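You operate a simulated robot arm through the tools that you are given. There is no shell and no other tool.

You are at the controls of a simulated robot arm. One attempt, no reset.

Task
Swap the flattened purple coil in the square carton for the small teal coil; fold it shut.
Fine: the purple coil goes on the middle of the blue mat; teal lies in the eye of the large black coil, unharmed; all four flaps flat; leave the other coils and the spoked ring.

Only the result counts: the job must be done as asked and must still hold three seconds after the hand-in. Knocking over, shifting, dropping, spilling or breaking anything else fails it. Flat cloth is picked up by pressing the open fingertips on it (5 to 10 N) and closing them slowly along it; thin cloth reads only 2 to 8 mm in the jaws.

Robot
A 7-joint arm with a fingered hand, fixed in place. Base frame: the origin is at the foot of the arm, x ahead of it, y to its left, z up. Units: cm, degrees, N and s.
With the tool pointing down near the work surface it reaches from about 10 to 70 cm from the base axis. Its first joint turns from -69.0 to 172.0 degrees. Payload 5 kg.
The tool frame sits at the grasp point between the pads (the TCP): z along the fingers, y along the line on which they close. The tips reach 3.2 cm beyond it. Largest opening 16 cm; the body of the gripper starts 8.9 cm behind the TCP. The gripper is a hand of 3 fingers: y runs from the thumb to the fingers, the wrist lies at [0, 0, -25.2] in the tool frame, and closing takes about 1.5 s.
Orientation is that of the tool frame in the base frame, as a unit quaternion [w, x, y, z]. With the fingers straight down and closing along the base's y, the tool's x points along the base's -x, its y along +y and its z along -z.

Tools
- The arm moves only by the tool play_rows. Its argument "plan" is a list that holds one entry, the list of rows, each a list of 6 numbers: the turn, a rotation vector about the base's x, y, z in degrees, then the shift along the base's x, y, z in cm. In form: [[[wx, wy, wz, dx, dy, dz], ...]]. A call has 1 to 20 rows; each row shifts and turns the commanded pose from where the row before left it. "claw" is the finger opening in cm, from 0 to 16, set as the call begins (left out, the last holds). A row lasts 0.2 s, in which the tool goes at most 5 cm and 8.6 degrees; a call with a longer step from one row to the next is refused whole, and so is a gripper value outside its range. Where a pose cannot be reached the arm comes as near as it can. A force on the tool above 40 N (or 10 N above the force at the start of the call, whichever is more), or a blocked arm, ends the call early, and 0.2 s more pass. The fingers move at their own pace (about 10.8 cm/s each) and stop on an object; they squeeze with about 27 N. The grip force told is the motor's: it shows also when the fingers shut on nothing. Time passes only in rows, and 0.2 s behind the last, so rows that do not move let the fingers close. The reply holds the time, the measured pose of the TCP, the force on the tool along the base axes, the opening and the grip force, in the units named above and with some noise, with the torque about the TCP (base axes, N m) and any sound that the robot's microphone picked up, and new pictures: "pictures" is both (left out), scene, wrist or none.
- Cameras (640 x 400 px; columns grow to the right, rows downward): "scene" is fixed at [21.93, 64.83, 159]; the picture's right is [-0.76, -0.65, 0.00], its down [-0.40, 0.46, -0.79] and it looks along [0.51, -0.60, -0.61] (base axes); focal length 362 px, centre (320, 200). "wrist" rides on the gripper at [6.5, -0.4, -11.6] in the tool frame; the picture's right is [0.06, 1.00, 0.00], its down [-0.87, 0.05, -0.49] and it looks along [-0.49, 0.03, 0.87] (tool axes); focal length 261 px, centre (320, 200). There is no depth. A picture from a camera that has moved, and an enlarged one, comes with that camera's place and axes in the base frame and with its lens.
- lift_body(by): slides the trunk up (or, below 0, down) by that many cm; the arm rides with it, the base frame stays. It gives what a move gives, with no picture.
- curl_fingers(finger1, finger2, thumb_bend): sets how far each is bent, from 0 (flat) to 100 (curled in); at 30 the hand is open as for a grip, at 70 the pads meet at the TCP. One left out holds its place. A second passes; each finger stops where it meets its share of the squeeze, and holds until it gets a number again. A gripper value or a shape takes the hand back. It gives what a move gives, with no picture; readings hold the bend of each and the force on the fingers (four entries, about 0 where the hand has none), thumb and palm.
- set_grasp(shape): the hand has 3 fingers and takes this shape, open, in about a second: jaw (thumb against the fingers, like two jaws); tri (thumb and two fingers); tip (a fingertip pinch); poke (one finger out to press); point (the index stretched); flat (the hand flat); cup (the hand cupped); fist (a fist). The gripper value then closes the fingers along that shape, each until it touches; the sizes above hold for jaw. It gives what a move gives, with no picture.
- inspect(camera, box): a new picture of the part [left, top, right, bottom] of that camera's present view, enlarged. It takes no simulated time.
- finish_job(): hands the job in; it is judged then, once.

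Nothing tells you positions but the pictures and the camera data. Unless the task says otherwise, let go and move clear before handing in.

The tools are called after "Call:" as name(argument=value, ...) on one line, values as JSON. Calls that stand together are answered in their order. play_rows: Moves the arm, as the interface text tells. Its arguments: {"type":"object","properties":{"plan":{"type":"array","items":{"type":"array","items":{"type":"array","items":{"type":"number"}}}},"claw":{"type":"number"},"pictures":{"type":"string","enum":["both","scene","wrist","none"]}},"required":["plan"]} The other tools are called the same way: lift_body (by) slides the trunk up or down; set_grasp (shape) gives the hand a shape; curl_fingers (finger1, finger2, thumb_bend) moves the fingers one by one; inspect (camera, box) takes an enlarged picture of a part of a camera's view; finish_job () hands the job in.

At the start:

```text
time: 0.0
eef_pos: [60.93, -34.96, 108.87]
tcp_rot: [0.001, 0.001, 1.0, 0.0]
contact_force: [0.1, -0.9, -0.8]
torque: [0.02, -0.01, 0.01]
grip_width: 15.98
grasp_force: 0.0
shape: jaw
bend: [30.0, 30.0, 30.0]
finger forces: [0.1, 0.0, 0.1, 0.1, 0.0, 0.0]
trunk travel left (down, up): [-75.0, 19.0]
```

scene: 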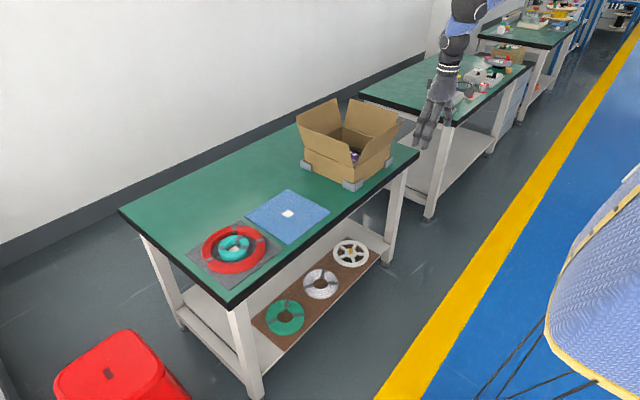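
wrist: 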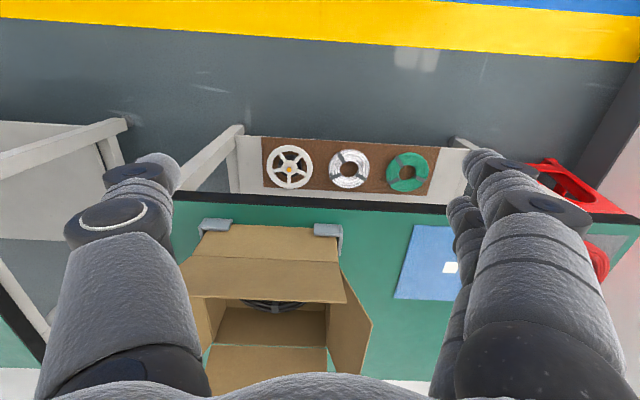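

I see a table with an open carton, a blue mat with a white centre mark, and a red coil with a small teal coil in its eye; the other coils are on a shelf below. I'll enlarge the views before moving.

Call:
inspect(camera="scene", box=[280, 80, 440, 200])

Call:
inspect(camera="scene", box=[180, 180, 340, 300])

Call:
inspect(camera="wrist", box=[160, 200, 400, 400])

```text
3.33 times, centred on (360, 140) of scene
camera zoom: at [21.93, 64.83, 159.0], right [-0.76, -0.65, 0.0], down [-0.4, 0.46, -0.79], along [0.51, -0.6, -0.61], focal length 1208 px, centre (187, 400)
```

zoom: 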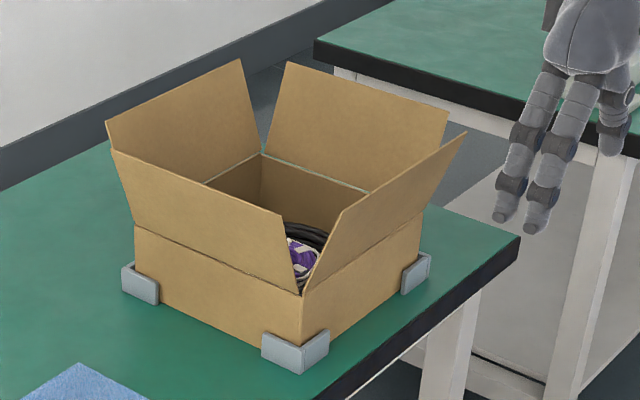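

```text
3.33 times, centred on (260, 240) of scene
camera zoom: at [21.93, 64.83, 159.0], right [-0.76, -0.65, 0.0], down [-0.4, 0.46, -0.79], along [0.51, -0.6, -0.61], focal length 1208 px, centre (520, 67)
```

zoom: 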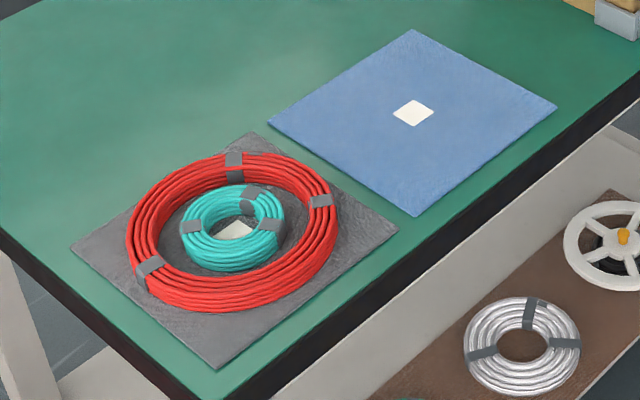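

```text
2.00 times, centred on (280, 300) of wrist
camera zoom: at [54.24, -35.46, 120.49], right [-0.06, 1.0, 0.0], down [0.87, 0.05, 0.49], along [0.49, 0.03, -0.87], focal length 521 px, centre (400, 0)
```

zoom: 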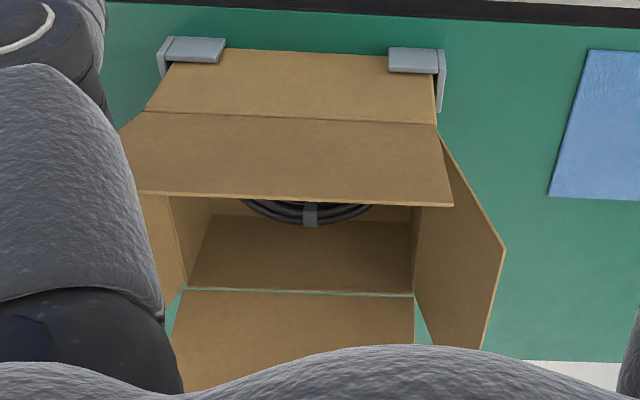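

The table top comes out at z≈76, with the carton near (98,-40), the mat near (95,-3), and the shelf coils far below. All of these are further than the stated reach, so I'll first go up a little and test the forward reach at a safe height.

Call:
play_rows(plan=[[[0, 0, 0, 0, 0, 2.5], [0, 0, 0, 0, 0, 2.5], [0, 0, 0, 0, 0, 2.5], [0, 0, 0, 0, 0, 2.5], [0, 0, 0, 2, 0, 0], [0, 0, 0, 2, 0, 0], [0, 0, 0, 2, 0, 0], [0, 0, 0, 2, 0, 0], [0, 0, 0, 2, 0, 0], [0, 0, 0, 0, 0, 0]]])

```text
time: 2.2
eef_pos: [70.94, -35.04, 118.92]
tcp_rot: [0.0, 0.001, 1.0, 0.0]
contact_force: [-1.6, -0.2, -0.4]
torque: [-0.03, 0.0, -0.01]
grip_width: 16.01
grasp_force: 0.1
shape: jaw
bend: [30.0, 30.0, 30.0]
finger forces: [0.0, 0.1, 0.1, 0.0, 0.0, 0.0]
trunk travel left (down, up): [-75.0, 19.0]
camera wrist: at [64.2, -35.52, 130.58], right [-0.06, 1.0, 0.0], down [0.87, 0.05, 0.49], along [0.49, 0.03, -0.87], focal length 261 px, centre (320, 200)
```

scene: 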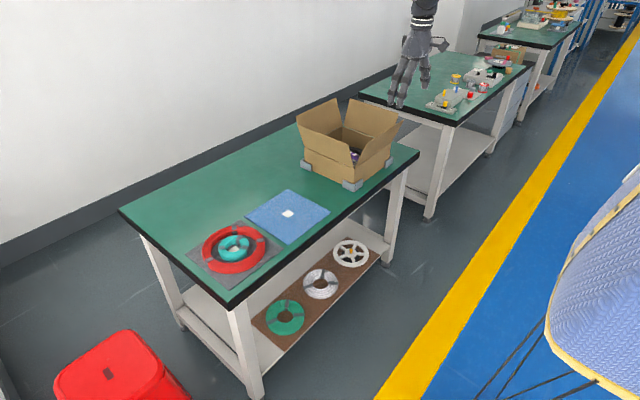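
wrist: 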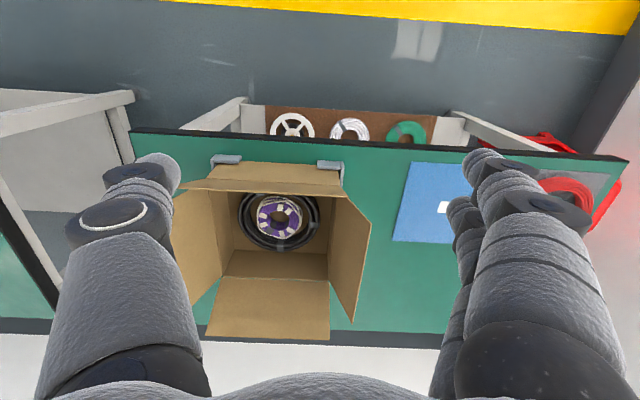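

The arm reached 79 cm radius fine, and I now see into the carton: the purple coil sits in the black coil's eye. I'll enlarge this view.

Call:
inspect(camera="wrist", box=[200, 150, 360, 260])

Call:
play_rows(plan=[[[0, 0, 0, 2, 0, 0], [0, 0, 0, 2, 0, 0], [0, 0, 0, 2, 0, 0], [0, 0, 0, 2, 0, 0], [0, 0, 0, 2, 0, 0], [0, 0, 0, 2, 0, 0], [0, 0, 0, 2, 0, 0], [0, 0, 0, 0, 0, 0]]])

```text
3.64 times, centred on (280, 205) of wrist
camera zoom: at [64.2, -35.52, 130.58], right [-0.06, 1.0, 0.0], down [0.87, 0.05, 0.49], along [0.49, 0.03, -0.87], focal length 948 px, centre (466, 182)
```

zoom: 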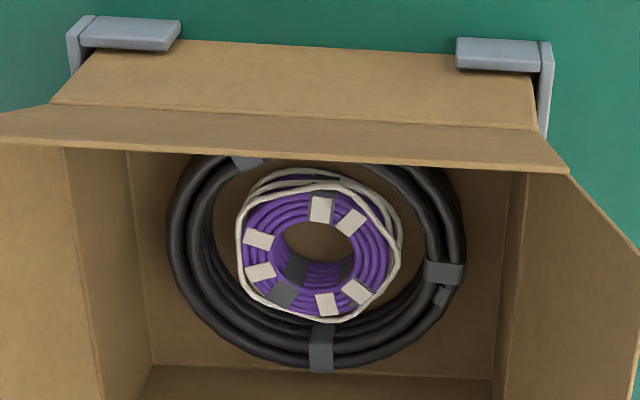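

```text
time: 4.0
eef_pos: [84.84, -35.02, 119.22]
tcp_rot: [0.001, 0.0, 1.0, 0.0]
contact_force: [0.2, 0.2, -0.5]
torque: [0.01, -0.01, 0.0]
grip_width: 15.98
grasp_force: 0.0
shape: jaw
bend: [30.0, 30.0, 30.0]
finger forces: [0.1, 0.0, 0.0, 0.1, 0.0, 0.0]
trunk travel left (down, up): [-75.0, 19.0]
camera wrist: at [78.19, -35.49, 130.66], right [-0.06, 1.0, 0.0], down [0.87, 0.05, 0.49], along [0.49, 0.03, -0.87], focal length 261 px, centre (320, 200)
```

scene: 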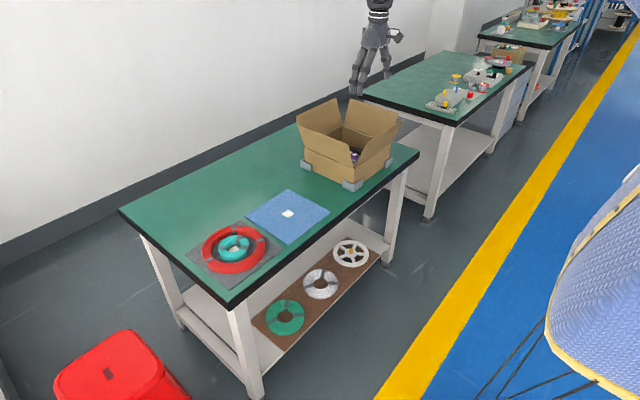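
wrist: 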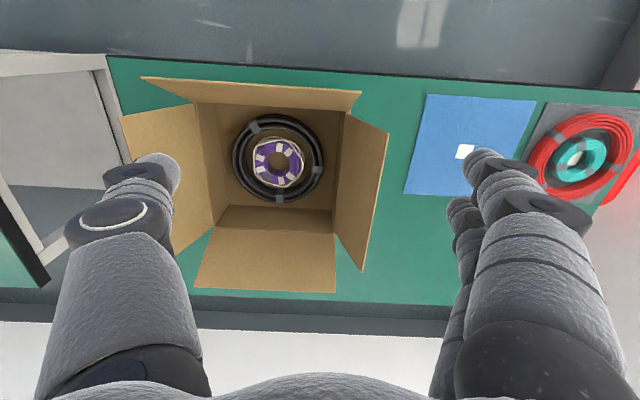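

It reached r≈92 without trouble. The carton interior, mat and red/teal coils are now all in view, so I'll enlarge each.

Call:
inspect(camera="wrist", box=[200, 90, 360, 230])

Call:
inspect(camera="wrist", box=[400, 80, 640, 220])

Call:
inspect(camera="wrist", box=[235, 120, 315, 190])

Call:
inspect(camera="wrist", box=[110, 60, 400, 310])

```text
2.86 times, centred on (280, 160) of wrist
camera zoom: at [78.19, -35.49, 130.66], right [-0.06, 1.0, 0.0], down [0.87, 0.05, 0.49], along [0.49, 0.03, -0.87], focal length 745 px, centre (434, 314)
```

zoom: 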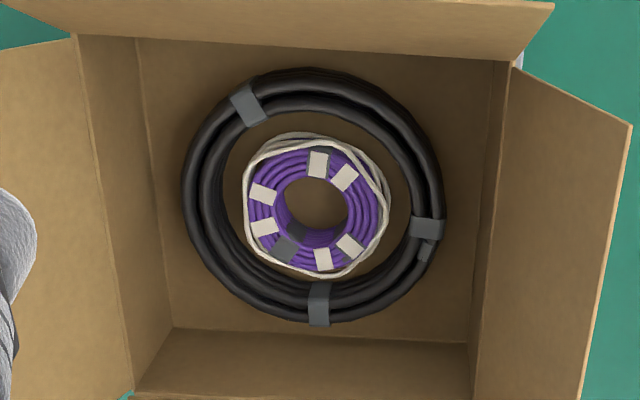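

```text
2.67 times, centred on (520, 150) of wrist
camera zoom: at [78.19, -35.49, 130.66], right [-0.06, 1.0, 0.0], down [0.87, 0.05, 0.49], along [0.49, 0.03, -0.87], focal length 695 px, centre (-213, 333)
```

zoom: 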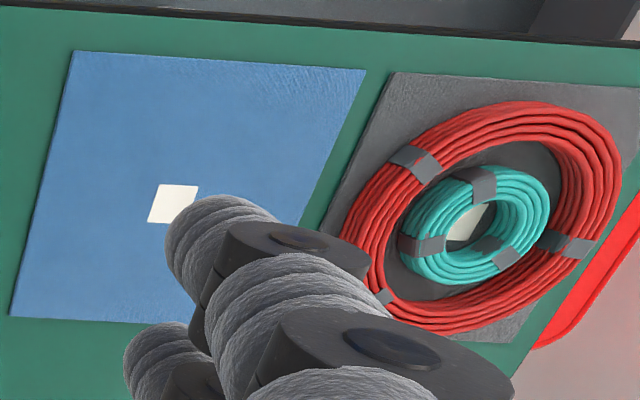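

```text
5.71 times, centred on (275, 155) of wrist
camera zoom: at [78.19, -35.49, 130.66], right [-0.06, 1.0, 0.0], down [0.87, 0.05, 0.49], along [0.49, 0.03, -0.87], focal length 1489 px, centre (577, 457)
```

zoom: 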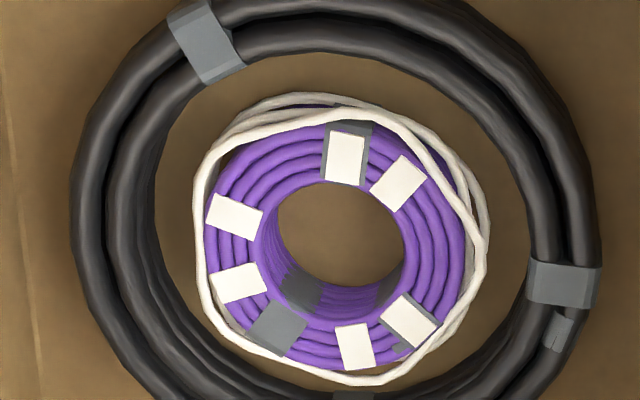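

```text
1.60 times, centred on (255, 185) of wrist
camera zoom: at [78.19, -35.49, 130.66], right [-0.06, 1.0, 0.0], down [0.87, 0.05, 0.49], along [0.49, 0.03, -0.87], focal length 417 px, centre (424, 224)
```

zoom: 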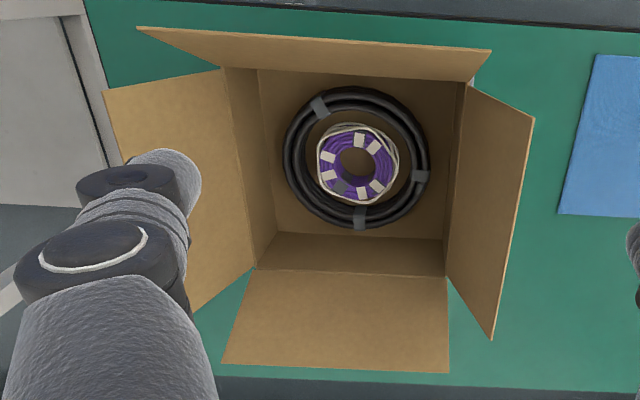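

The carton spans about x 86.6–112, y −56 to −30, with rim z≈85 and flaps about 12.5 cm long leaning outward. The purple coil is about 10 cm across with a 5 cm hole, in the roughly 13.6 cm eye of the black coil. I'll move closer above it for measurements.

Call:
play_rows(plan=[[[0, 0, 0, 2, -2, -1], [0, 0, 0, 2, -2, -2], [0, 0, 0, 2, -2, -2], [0, 0, 0, 0, -2, -2], [0, 0, 0, 0, 0, -2], [0, 0, 0, 0, 0, -2], [0, 0, 0, 0, 0, 0]]], pictures="both")

```text
time: 5.6
eef_pos: [90.58, -43.05, 107.93]
tcp_rot: [0.0, 0.001, 1.0, 0.001]
contact_force: [-0.1, -0.1, 0.5]
torque: [-0.03, 0.03, 0.03]
grip_width: 16.01
grasp_force: 0.2
shape: jaw
bend: [30.0, 30.0, 30.0]
finger forces: [0.0, 0.1, 0.0, 0.0, 0.0, 0.1]
trunk travel left (down, up): [-75.0, 19.0]
camera wrist: at [84.1, -43.52, 119.54], right [-0.06, 1.0, 0.0], down [0.87, 0.05, 0.49], along [0.49, 0.03, -0.87], focal length 261 px, centre (320, 200)
```

scene: 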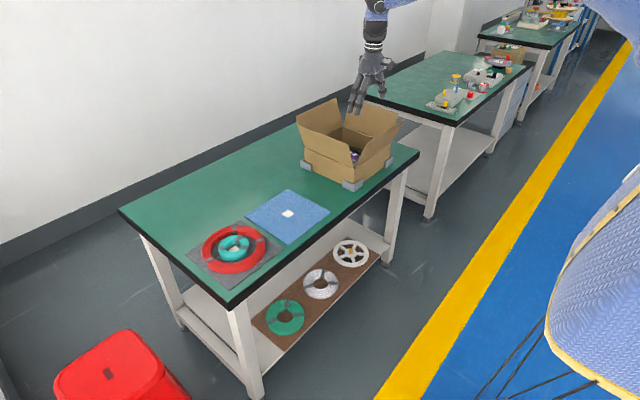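
wrist: 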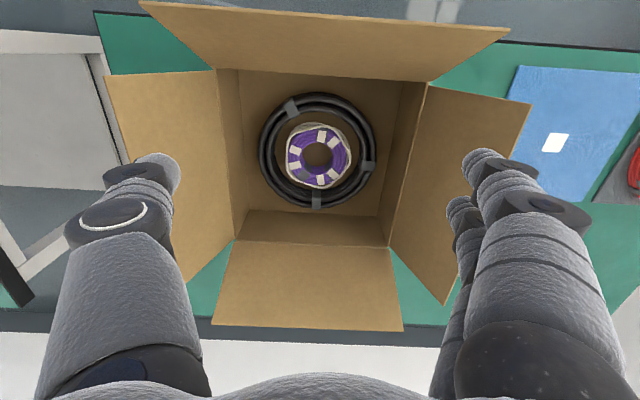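

The fingers are above the flaps and the coils are clearly visible. I'll enlarge them.

Call:
inspect(camera="wrist", box=[250, 80, 390, 220])

Call:
inspect(camera="wrist", box=[275, 115, 365, 195])

```text
2.86 times, centred on (320, 150) of wrist
camera zoom: at [84.1, -43.52, 119.54], right [-0.06, 1.0, 0.0], down [0.87, 0.05, 0.49], along [0.49, 0.03, -0.87], focal length 745 px, centre (320, 343)
```

zoom: 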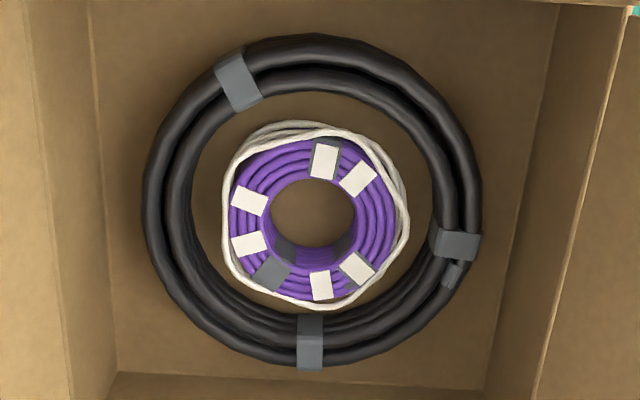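

```text
5.00 times, centred on (320, 155) of wrist
camera zoom: at [84.1, -43.52, 119.54], right [-0.06, 1.0, 0.0], down [0.87, 0.05, 0.49], along [0.49, 0.03, -0.87], focal length 1303 px, centre (320, 425)
```

zoom: 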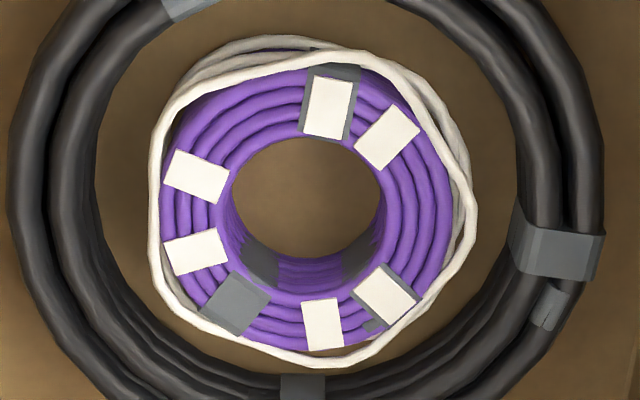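

The purple coil is centred at about (99.0,−43.0) with its top at z≈79.5. The wall is about 2.1 cm thick with a roughly 5 cm hole, and the gap to the black coil is 1.6–2 cm. I'll try the fingertip-pinch shape in free air to see how the fingers lie.

Call:
set_grasp(shape="tip")

Call:
play_rows(plan=[[[0, 0, 0, 0, 0, 0], [0, 0, 0, 0, 0, 0], [0, 0, 0, 0, 0, 0], [0, 0, 0, 0, 0, 0]]], claw=4)

Call:
inspect(camera="wrist", box=[140, 100, 500, 400])

Call:
inspect(camera="scene", box=[320, 20, 420, 120])

```text
time: 6.5
eef_pos: [90.76, -43.14, 107.93]
tcp_rot: [0.0, 0.001, 1.0, -0.001]
contact_force: [-0.8, 0.0, 0.0]
torque: [0.0, 0.02, -0.03]
grip_width: 15.99
grasp_force: 0.2
shape: tip
bend: [30.0, 30.0, 30.0]
finger forces: [0.0, 0.0, 0.0, 0.0, 0.0, 0.0]
trunk travel left (down, up): [-75.0, 19.0]
```

```text
time: 7.5
eef_pos: [90.84, -43.16, 108.0]
tcp_rot: [0.0, 0.0, 1.0, 0.0]
contact_force: [0.0, -0.4, -0.2]
torque: [-0.03, 0.03, -0.01]
grip_width: 4.06
grasp_force: 0.1
shape: tip
bend: [73.0, 73.0, 70.0]
finger forces: [0.1, 0.0, 0.0, 0.1, 0.0, 0.0]
trunk travel left (down, up): [-75.0, 19.0]
camera wrist: at [84.14, -43.54, 119.5], right [-0.06, 1.0, 0.0], down [0.87, 0.05, 0.49], along [0.49, 0.03, -0.87], focal length 261 px, centre (320, 200)
```

scene: 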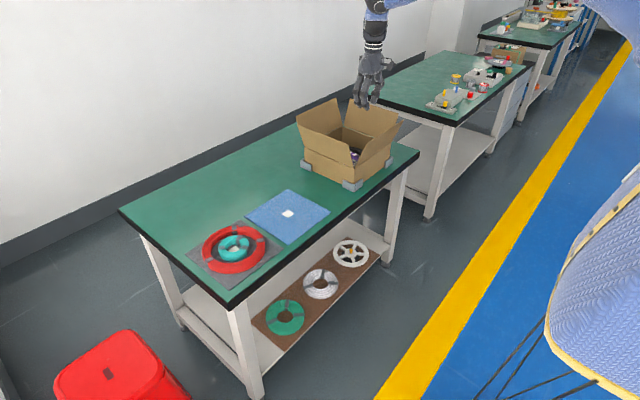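
wrist: 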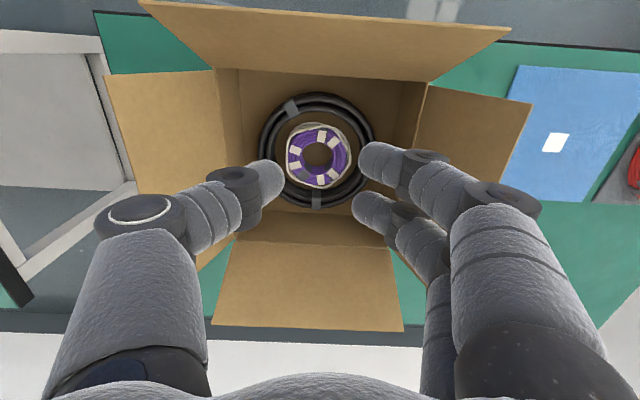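

```text
1.33 times, centred on (320, 250) of wrist
camera zoom: at [84.14, -43.54, 119.5], right [-0.06, 1.0, 0.0], down [0.87, 0.05, 0.49], along [0.49, 0.03, -0.87], focal length 348 px, centre (320, 133)
```

zoom: 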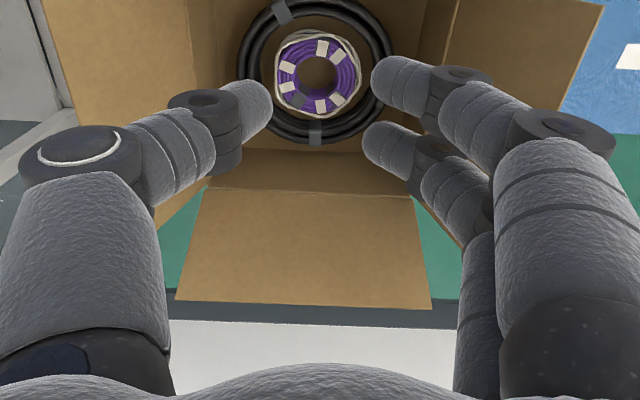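

```text
4.00 times, centred on (370, 70) of scene
camera zoom: at [21.93, 64.83, 159.0], right [-0.76, -0.65, 0.0], down [-0.4, 0.46, -0.79], along [0.51, -0.6, -0.61], focal length 1449 px, centre (120, 720)
```

zoom: 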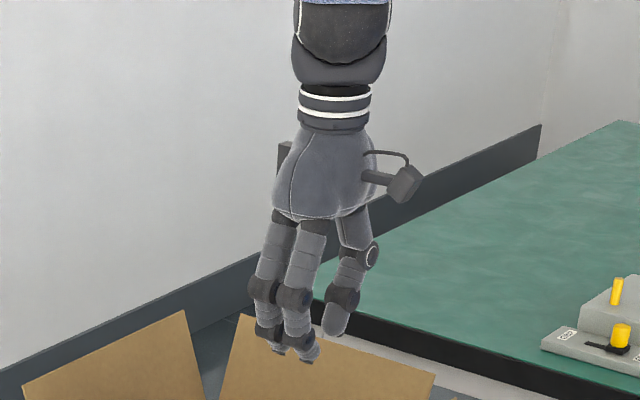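

In this shape the fingers come in slanted like claws, which won't fit the narrow gap. I'll compare with the jaw shape at the same opening.

Call:
set_grasp(shape="jaw")

Call:
play_rows(plan=[[[0, 0, 0, 0, 0, 0], [0, 0, 0, 0, 0, 0], [0, 0, 0, 0, 0, 0], [0, 0, 0, 0, 0, 0]]], claw=4, pictures="wrist")

Call:
inspect(camera="scene", box=[320, 20, 420, 120])

```text
time: 8.4
eef_pos: [90.66, -43.04, 107.86]
tcp_rot: [0.0, 0.0, 1.0, 0.0]
contact_force: [-0.1, -1.2, 0.8]
torque: [0.0, 0.02, 0.01]
grip_width: 15.95
grasp_force: 0.0
shape: jaw
bend: [30.0, 30.0, 30.0]
finger forces: [0.0, 0.0, 0.0, 0.1, 0.2, 0.1]
trunk travel left (down, up): [-75.0, 19.0]
```

```text
time: 9.4
eef_pos: [90.86, -43.17, 107.95]
tcp_rot: [0.0, 0.001, 1.0, -0.001]
contact_force: [-0.4, -0.3, 0.1]
torque: [-0.01, 0.01, 0.01]
grip_width: 4.04
grasp_force: 0.0
shape: jaw
bend: [73.0, 73.0, 70.0]
finger forces: [0.0, 0.0, 0.1, 0.1, 0.0, 0.0]
trunk travel left (down, up): [-75.0, 19.0]
camera wrist: at [84.15, -43.55, 119.5], right [-0.06, 1.0, 0.0], down [0.87, 0.05, 0.49], along [0.49, 0.03, -0.87], focal length 261 px, centre (320, 200)
```

wrist: 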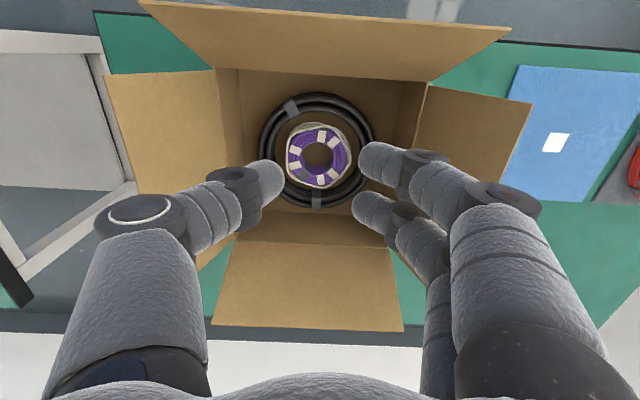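

```text
4.00 times, centred on (370, 70) of scene
camera zoom: at [21.93, 64.83, 159.0], right [-0.76, -0.65, 0.0], down [-0.4, 0.46, -0.79], along [0.51, -0.6, -0.61], focal length 1449 px, centre (120, 720)
```

zoom: 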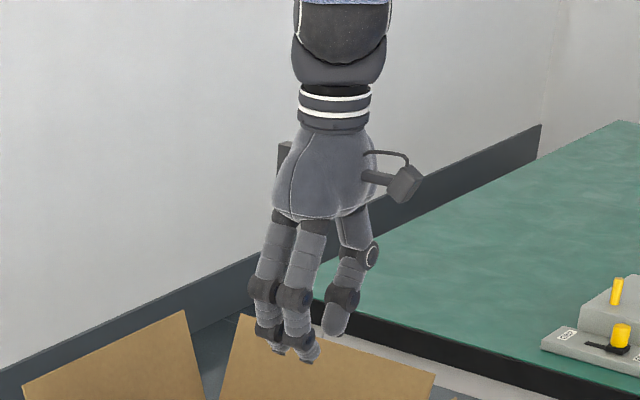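

Both shapes close alike. I'll use the jaw across the purple coil's outside, gripping only its upper part so the tips clear the black coil. First I hover centred above it with an opening of about 11.6.

Call:
play_rows(plan=[[[0, 0, 0, 2, 0, 0], [0, 0, 0, 2, 0, 0], [0, 0, 0, 2, 0, 0], [0, 0, 0, 2, 0.1, 0], [0, 0, 0, 0.2, 0, -2], [0, 0, 0, 0, 0, -2], [0, 0, 0, 0, 0, -2], [0, 0, 0, 0, 0, -2], [0, 0, 0, 0, 0, -2], [0, 0, 0, 0, 0, -1], [0, 0, 0, 0, 0, 0]]], claw=11.6)

Call:
inspect(camera="wrist", box=[200, 40, 440, 220])

Call:
inspect(camera="scene", box=[290, 60, 410, 180])

```text
time: 11.8
eef_pos: [91.41, -44.67, 98.85]
tcp_rot: [0.003, 0.0, 1.0, 0.001]
contact_force: [0.1, 0.0, -0.4]
torque: [0.0, 0.0, 0.03]
grip_width: 11.58
grasp_force: 0.0
shape: jaw
bend: [65.0, 65.0, 62.0]
finger forces: [0.0, 0.0, 0.0, 0.0, 0.0, 0.0]
out of reach, approached as far as the arm can: row 2, 3, 4, 5, 6, 7, 8, 9, 10
trunk travel left (down, up): [-75.0, 19.0]
camera wrist: at [84.8, -45.18, 110.42], right [-0.06, 1.0, 0.0], down [0.87, 0.05, 0.5], along [0.49, 0.03, -0.87], focal length 261 px, centre (320, 200)
```

scene: 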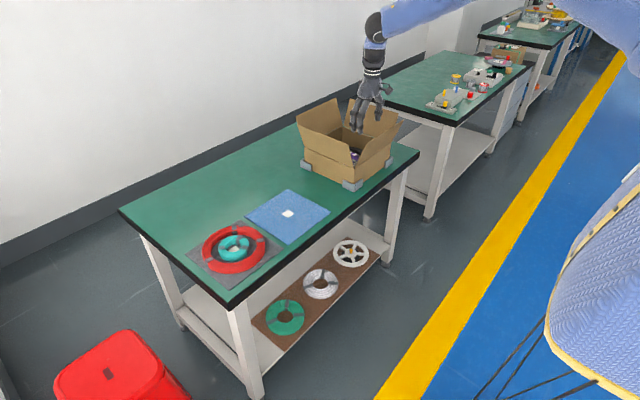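
wrist: 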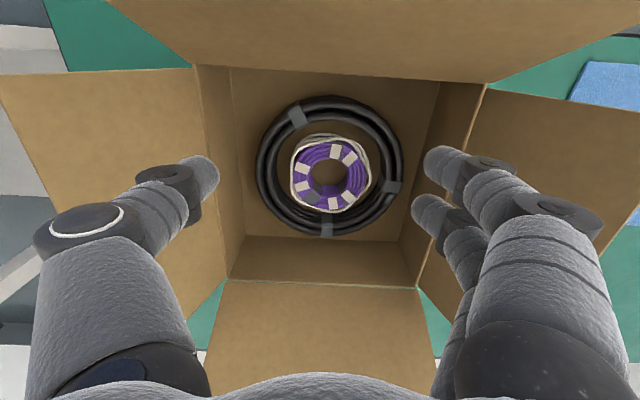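

```text
2.22 times, centred on (320, 130) of wrist
camera zoom: at [84.8, -45.18, 110.42], right [-0.06, 1.0, 0.0], down [0.87, 0.05, 0.5], along [0.49, 0.03, -0.87], focal length 579 px, centre (320, 356)
```

zoom: 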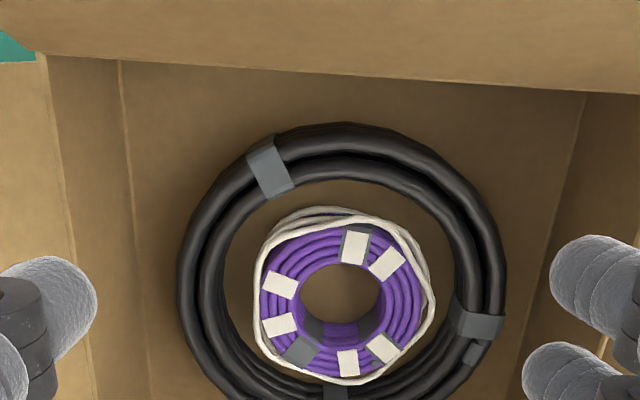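

```text
3.33 times, centred on (350, 120) of scene
camera zoom: at [21.93, 64.83, 159.0], right [-0.76, -0.65, 0.0], down [-0.4, 0.46, -0.79], along [0.51, -0.6, -0.61], focal length 1208 px, centre (220, 467)
```

zoom: 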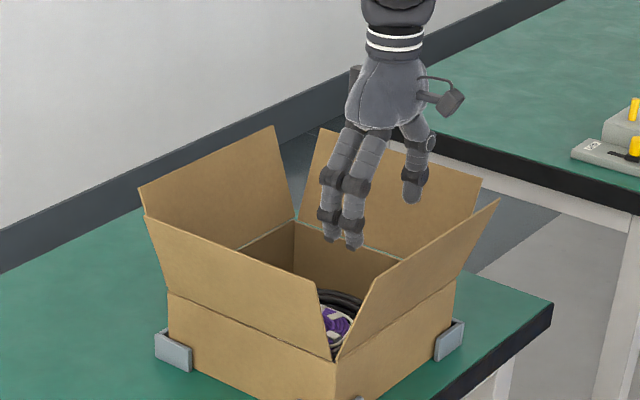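

The arm can't reach the carton's middle with the trunk this high, so the shoulder must sit above the wrist. I'll back out and up, clear of the flaps, then lower the trunk in steps.

Call:
play_rows(plan=[[[0, 0, 0, 0, 0, 2], [0, 0, 0, 0, 0, 2], [0, 0, 0, 0, 0, 2], [0, 0, 0, 0, 0, 2], [0, 0, 0, 0, 0, 2], [0, 0, 0, 0, 0, 2], [0, 0, 0, 0, 0, 2], [0, 0, 0, 0, 0, 2], [0, 0, 0, -3, 0, 1], [0, 0, 0, -3, 0, 1], [0, 0, 0, -3, 0, 0], [0, 0, 0, -3, 0, 0], [0, 0, 0, -3, 0, 0], [0, 0, 0, -3, 0, 0], [0, 0, 0, -3, 0, 0], [0, 0, 0, 0, 0, 0]]])

```text
time: 15.2
eef_pos: [70.58, -44.58, 116.98]
tcp_rot: [0.0, 0.0, 1.0, 0.0]
contact_force: [0.4, 0.4, -0.4]
torque: [-0.01, 0.04, 0.02]
grip_width: 11.55
grasp_force: 0.0
shape: jaw
bend: [65.0, 65.0, 62.0]
finger forces: [0.0, 0.0, 0.1, 0.0, 0.0, 0.0]
trunk travel left (down, up): [-75.0, 19.0]
camera wrist: at [63.99, -45.05, 128.53], right [-0.06, 1.0, 0.0], down [0.87, 0.05, 0.49], along [0.49, 0.03, -0.87], focal length 261 px, centre (320, 200)
```

scene: 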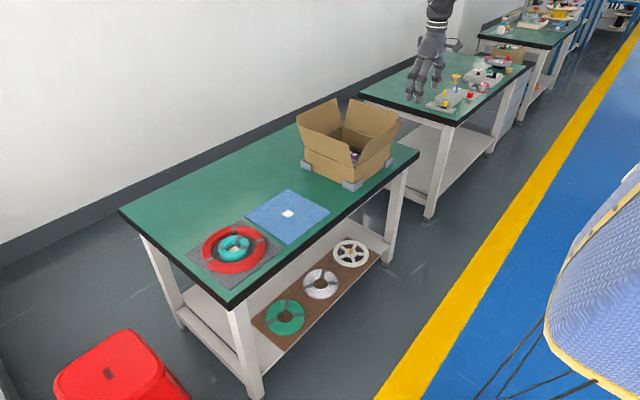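
wrist: 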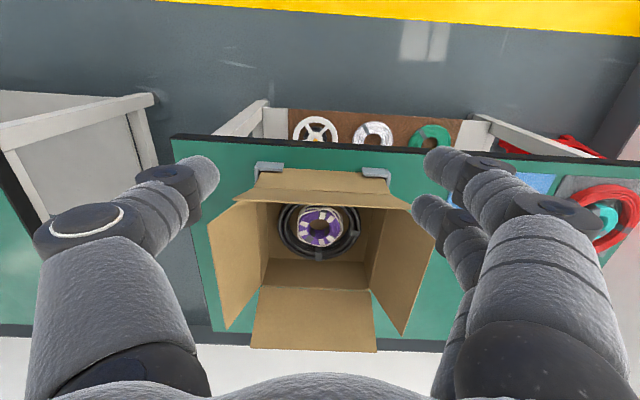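

The hand is clear in front of the table, so I'll lower the trunk now.

Call:
lift_body(by=-16)

Call:
play_rows(plan=[[[0, 0, 0, 0, 0, 3], [0, 0, 0, 0, 0, 3], [0, 0, 0, 0, 0, 3], [0, 0, 0, 0, 0, 3], [0, 0, 0, 0, 0, 3], [0, 0, 0, 0, 0, 3], [0, 0, 0, 0, 0, 0]]], pictures="none")

Call:
lift_body(by=-18)

Call:
play_rows(plan=[[[0, 0, 0, 0, 0, 3], [0, 0, 0, 0, 0, 3], [0, 0, 0, 3, 0, 2], [0, 0, 0, 3, 0, 0], [0, 0, 0, 3, 0, 0], [0, 0, 0, 3, 0, 0], [0, 0, 0, 3, 0, 0], [0, 0, 0, 3, 0, 0], [0, 0, 0, 3, 0.5, 0], [0, 0, 0, 3, 0.5, 0], [0, 0, 0, 2, 0.5, 0], [0, 0, 0, 2.4, 0, 0], [0, 0, 0, 0, 0, 0]]])

```text
time: 17.0
eef_pos: [70.43, -44.62, 101.0]
tcp_rot: [0.0, 0.001, 1.0, 0.0]
contact_force: [0.8, 0.3, -0.2]
torque: [0.02, -0.01, 0.02]
grip_width: 11.57
grasp_force: 0.1
shape: jaw
bend: [65.0, 65.0, 62.0]
finger forces: [0.1, 0.2, 0.0, 0.1, 0.0, 0.0]
trunk travel left (down, up): [-59.0, 35.0]
```

```text
time: 18.6
eef_pos: [70.42, -44.7, 119.14]
tcp_rot: [-0.001, 0.001, 1.0, 0.001]
contact_force: [-0.5, -0.7, -0.3]
torque: [0.0, 0.0, -0.01]
grip_width: 11.56
grasp_force: 0.0
shape: jaw
bend: [65.0, 65.0, 62.0]
finger forces: [0.0, 0.1, 0.0, 0.1, 0.0, 0.0]
trunk travel left (down, up): [-59.0, 35.0]
```

```text
time: 20.6
eef_pos: [70.35, -44.55, 101.17]
tcp_rot: [0.0, 0.001, 1.0, 0.001]
contact_force: [-0.6, -0.7, 0.1]
torque: [-0.02, 0.01, 0.04]
grip_width: 11.55
grasp_force: 0.0
shape: jaw
bend: [65.0, 65.0, 62.0]
finger forces: [0.1, 0.1, 0.1, 0.0, 0.0, 0.1]
trunk travel left (down, up): [-41.0, 53.0]
```

```text
time: 23.4
eef_pos: [87.73, -45.05, 99.97]
tcp_rot: [0.006, 0.001, 1.0, 0.002]
contact_force: [0.1, -0.9, -0.1]
torque: [-0.01, -0.04, -0.01]
grip_width: 11.59
grasp_force: 0.0
shape: jaw
bend: [65.0, 65.0, 62.0]
finger forces: [0.0, 0.0, 0.0, 0.1, 0.1, 0.1]
out of reach, approached as far as the arm can: row 6, 7, 8, 9, 10, 11, 12
trunk travel left (down, up): [-41.0, 53.0]
camera wrist: at [80.97, -45.63, 111.33], right [-0.06, 1.0, 0.0], down [0.86, 0.05, 0.5], along [0.5, 0.03, -0.87], focal length 261 px, centre (320, 200)
```

scene: 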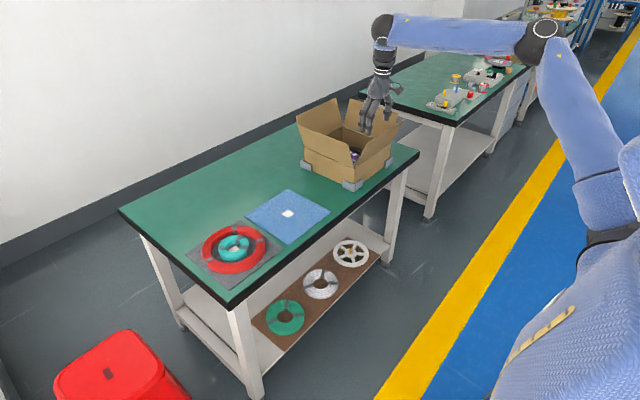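
wrist: 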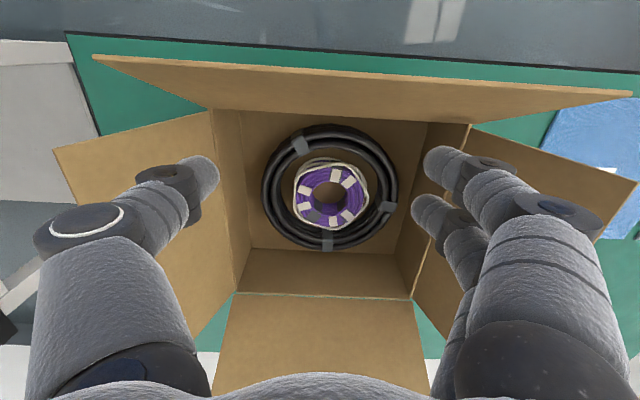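

With the trunk this low the limit is the wrist's bend, because the elbow isn't straight. Tilting the fingers about 22° forward should fix it, so I'll go up a bit, tilt, and move over the coil.

Call:
play_rows(plan=[[[0, -5.5, 0, 0, 0, 2], [0, -5.5, 0, 0, 0, 2], [0, -5.5, 0, 0, 0, 1], [0, -5.5, 0, 0, 0, 0], [0, 0, 0, 2, 0.5, 0], [0, 0, 0, 2, 0.5, 0], [0, 0, 0, 2, 0.5, 0], [0, 0, 0, 2, 0.5, 0], [0, 0, 0, 2, 0, 0], [0, 0, 0, 1.3, 0, 0], [0, 0, 0, 0, 0, 0]]])

Call:
inspect(camera="scene", box=[290, 60, 410, 180])

```text
time: 25.8
eef_pos: [98.74, -43.29, 104.55]
tcp_rot: [0.191, 0.0, 0.982, 0.0]
contact_force: [0.0, -0.9, 0.1]
torque: [0.0, 0.0, -0.03]
grip_width: 11.55
grasp_force: 0.1
shape: jaw
bend: [65.0, 65.0, 62.0]
finger forces: [0.0, 0.0, 0.1, 0.0, 0.0, 0.0]
trunk travel left (down, up): [-41.0, 53.0]
camera wrist: at [88.32, -43.69, 112.88], right [-0.06, 1.0, -0.02], down [0.62, 0.05, 0.78], along [0.78, 0.03, -0.62], focal length 261 px, centre (320, 200)
```

scene: 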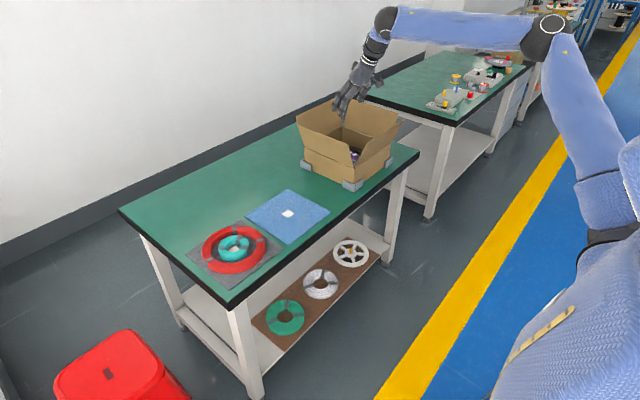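
wrist: 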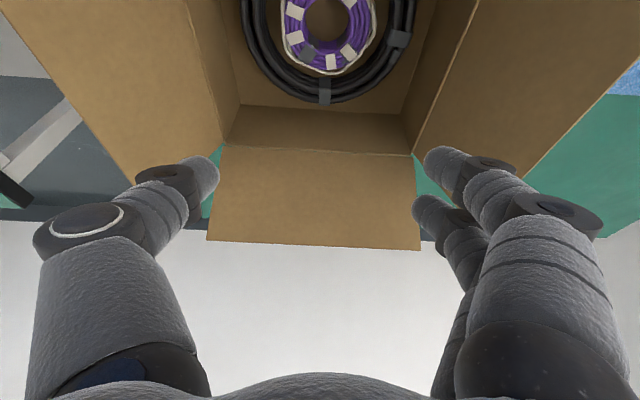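

```text
3.33 times, centred on (350, 120) of scene
camera zoom: at [21.93, 64.83, 159.0], right [-0.76, -0.65, 0.0], down [-0.4, 0.46, -0.79], along [0.51, -0.6, -0.61], focal length 1208 px, centre (220, 467)
```

zoom: 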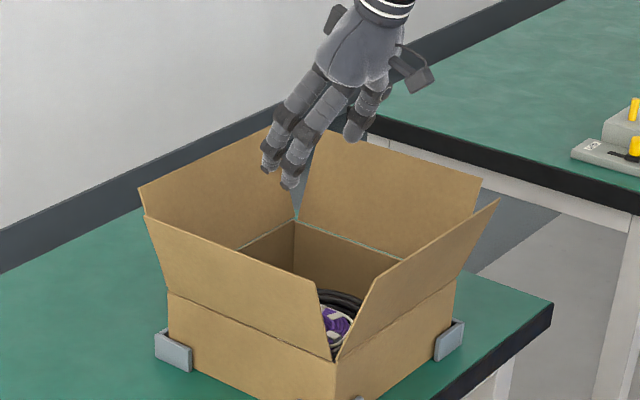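

The 22° tilt reaches well. Next I descend over the coil in steps, cut the tilt to about 16° for more camera clearance, and narrow to 11.4.

Call:
play_rows(plan=[[[0, 0, 0, -0.2, 0.1, -2], [0, 0, 0, -0.2, 0, -2], [0, 0, 0, 0, 0, -2], [0, 0, 0, 0, 0, -2], [0, 0, 0, 0, 0, -2], [0, 2, 0, 0, 0, -2], [0, 2, 0, 0, 0, -2], [0, 2, 0, 0, 0, -2], [0, 0, 0, 0, 0, 0], [0, 0, 0, 0, 0, 0]]], claw=11.4)

Call:
inspect(camera="wrist", box=[180, 0, 460, 200])

Call:
inspect(camera="scene", box=[290, 80, 410, 200])

```text
time: 28.0
eef_pos: [98.54, -43.26, 88.6]
tcp_rot: [0.139, 0.001, 0.99, 0.0]
contact_force: [-0.1, -0.4, 0.2]
torque: [0.02, 0.05, 0.02]
grip_width: 11.45
grasp_force: 0.1
shape: jaw
bend: [66.0, 66.0, 63.0]
finger forces: [0.1, 0.0, 0.1, 0.0, 0.0, 0.0]
trunk travel left (down, up): [-41.0, 53.0]
camera wrist: at [89.08, -43.74, 97.97], right [-0.06, 1.0, -0.02], down [0.7, 0.05, 0.71], along [0.71, 0.03, -0.7], focal length 261 px, centre (320, 200)
```

scene: 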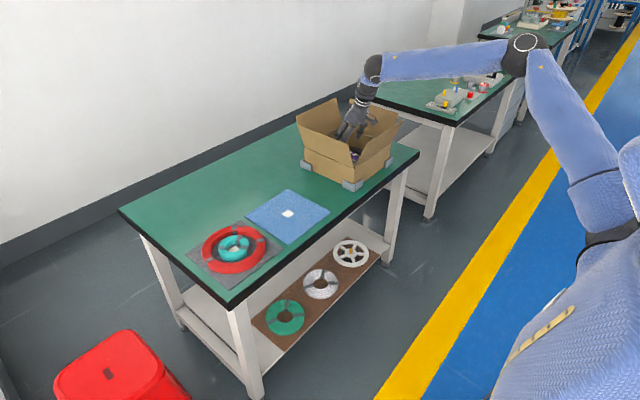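
wrist: 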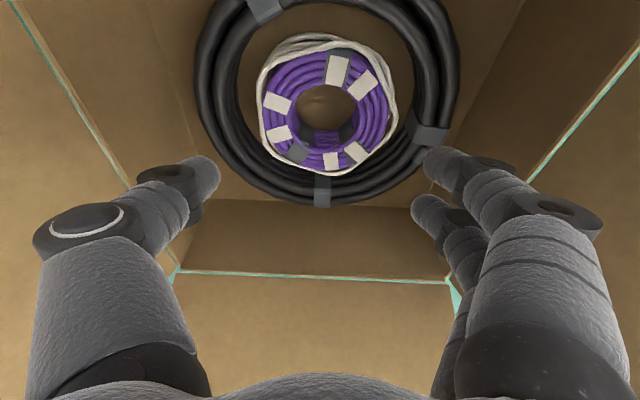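

```text
2.00 times, centred on (320, 100) of wrist
camera zoom: at [89.08, -43.74, 97.97], right [-0.06, 1.0, -0.02], down [0.7, 0.05, 0.71], along [0.71, 0.03, -0.7], focal length 521 px, centre (320, 400)
```

zoom: 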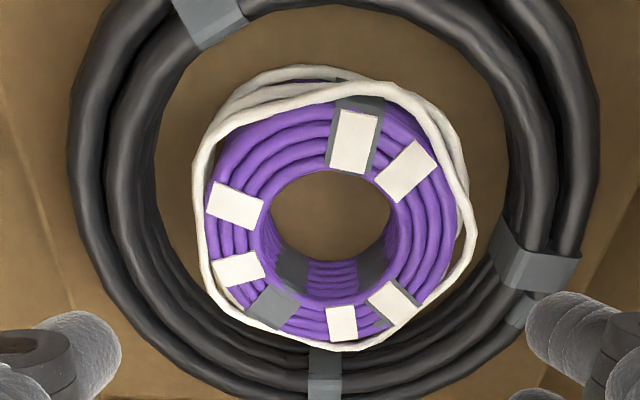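

```text
3.33 times, centred on (350, 140) of scene
camera zoom: at [21.93, 64.83, 159.0], right [-0.76, -0.65, 0.0], down [-0.4, 0.46, -0.79], along [0.51, -0.6, -0.61], focal length 1208 px, centre (220, 400)
```

zoom: 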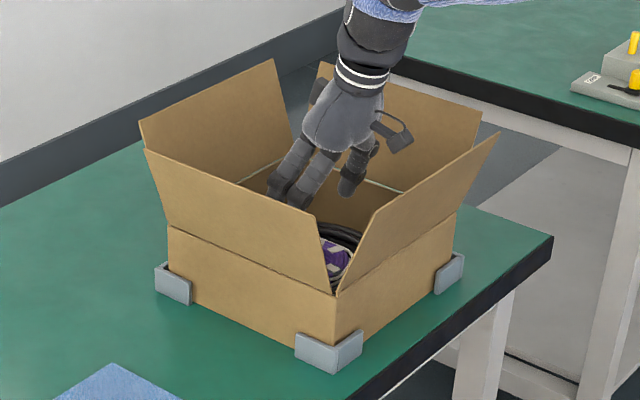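

The coil is centred under the hand at (98.9,−43.25). I'll descend slowly with the opening at 11.1 and watch the force.

Call:
play_rows(plan=[[[0, 0, 0, -0.1, 0, -1], [0, 0, 0, -0.1, 0, -1], [0, 0, 0, 0, 0, -1], [0, 0, 0, 0, 0, -1], [0, 0, 0, 0, 0, -0.7], [0, 0, 0, 0, 0, -0.5], [0, 0, 0, 0, 0, -0.4], [0, 0, 0, 0, 0, 0]]], claw=11.1)

Call:
inspect(camera="wrist", box=[180, 0, 460, 200])

```text
time: 29.8
eef_pos: [98.36, -43.21, 83.29]
tcp_rot: [0.14, 0.001, 0.99, -0.001]
contact_force: [3.9, -2.3, 12.5]
torque: [-0.4, -0.08, 0.13]
grip_width: 10.98
grasp_force: 0.0
shape: jaw
bend: [69.0, 67.0, 64.0]
finger forces: [4.6, 0.0, 0.0, 0.0, 8.0, 0.0]
trunk travel left (down, up): [-41.0, 53.0]
camera wrist: at [88.75, -43.6, 92.58], right [-0.06, 1.0, -0.02], down [0.7, 0.05, 0.71], along [0.71, 0.03, -0.7], focal length 261 px, centre (320, 200)
```

scene: 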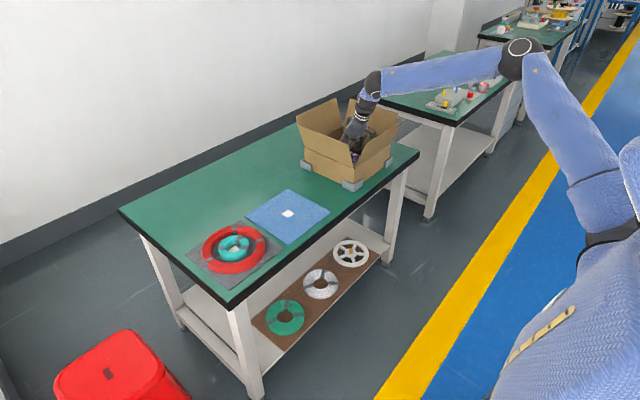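
wrist: 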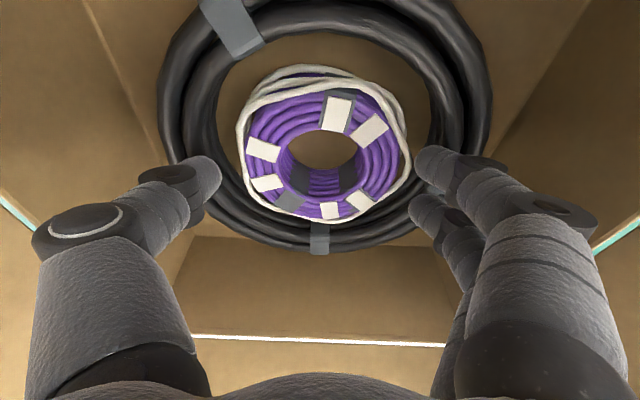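

```text
2.00 times, centred on (320, 100) of wrist
camera zoom: at [88.75, -43.6, 92.58], right [-0.06, 1.0, -0.02], down [0.7, 0.05, 0.71], along [0.71, 0.03, -0.7], focal length 521 px, centre (320, 400)
```

zoom: 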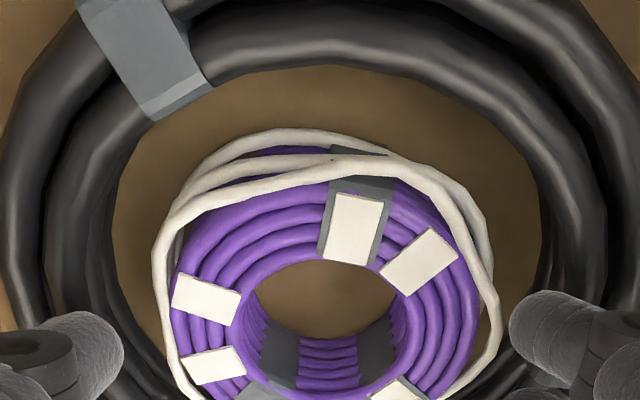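

The thumb and a finger touched the black coil's top at z≈80. I'll lift slightly, narrow to 10.3 so the tips sit mid-gap, and retry.

Call:
play_rows(plan=[[[0, 0, 0, 0, 0.05, 1], [0, 0, 0, 0, 0.05, 0.5], [0, 0, 0, 0, 0, 0], [0, 0, 0, 0, 0, 0]]], claw=10.3, pictures="none")

Call:
play_rows(plan=[[[0, 0, 0, 0, 0, -0.8], [0, 0, 0, 0, 0, -0.5], [0, 0, 0, 0, 0, -0.4], [0, 0, 0, 0, 0, -0.3], [0, 0, 0, 0, 0, -0.3], [0, 0, 0, 0, 0, -0.3], [0, 0, 0, 0, 0, -0.3], [0, 0, 0, 0, 0, 0]]], pictures="wrist")

Call:
inspect(camera="wrist", box=[180, 60, 460, 260])

```text
time: 30.8
eef_pos: [98.34, -43.01, 84.6]
tcp_rot: [0.14, 0.001, 0.99, 0.0]
contact_force: [0.3, -1.1, 0.3]
torque: [0.03, -0.02, -0.04]
grip_width: 1.95
grasp_force: 27.7
shape: jaw
bend: [76.0, 69.0, 74.0]
finger forces: [0.0, 0.0, 0.0, 0.1, 0.0, 0.1]
trunk travel left (down, up): [-41.0, 53.0]
```

```text
time: 32.6
eef_pos: [98.25, -42.82, 82.12]
tcp_rot: [0.141, 0.0, 0.99, 0.001]
contact_force: [10.7, 4.3, 33.9]
torque: [0.32, 0.0, -0.2]
grip_width: 1.9
grasp_force: 26.6
shape: jaw
bend: [79.0, 70.0, 74.0]
finger forces: [25.5, 0.1, 0.0, 0.0, 0.0, 0.0]
trunk travel left (down, up): [-41.0, 53.0]
camera wrist: at [88.71, -43.32, 91.37], right [-0.06, 1.0, -0.02], down [0.7, 0.05, 0.72], along [0.72, 0.03, -0.7], focal length 261 px, centre (320, 200)
```

wrist: 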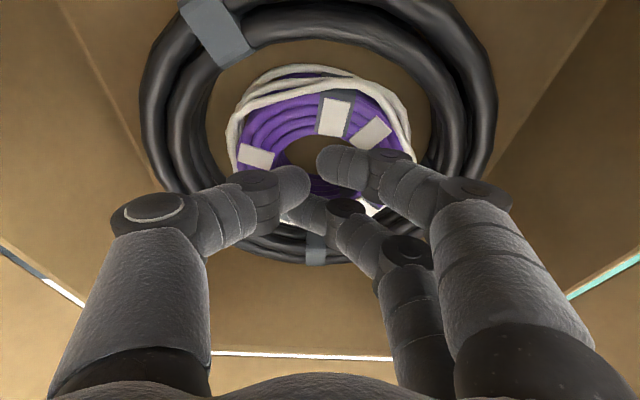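

```text
2.00 times, centred on (320, 160) of wrist
camera zoom: at [88.71, -43.32, 91.37], right [-0.06, 1.0, -0.02], down [0.7, 0.05, 0.72], along [0.72, 0.03, -0.7], focal length 521 px, centre (320, 280)
```

zoom: 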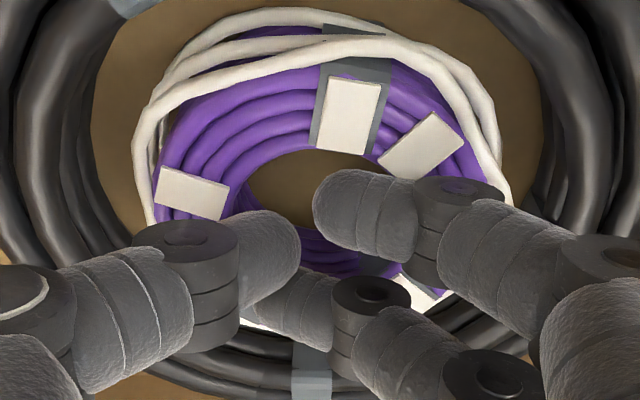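

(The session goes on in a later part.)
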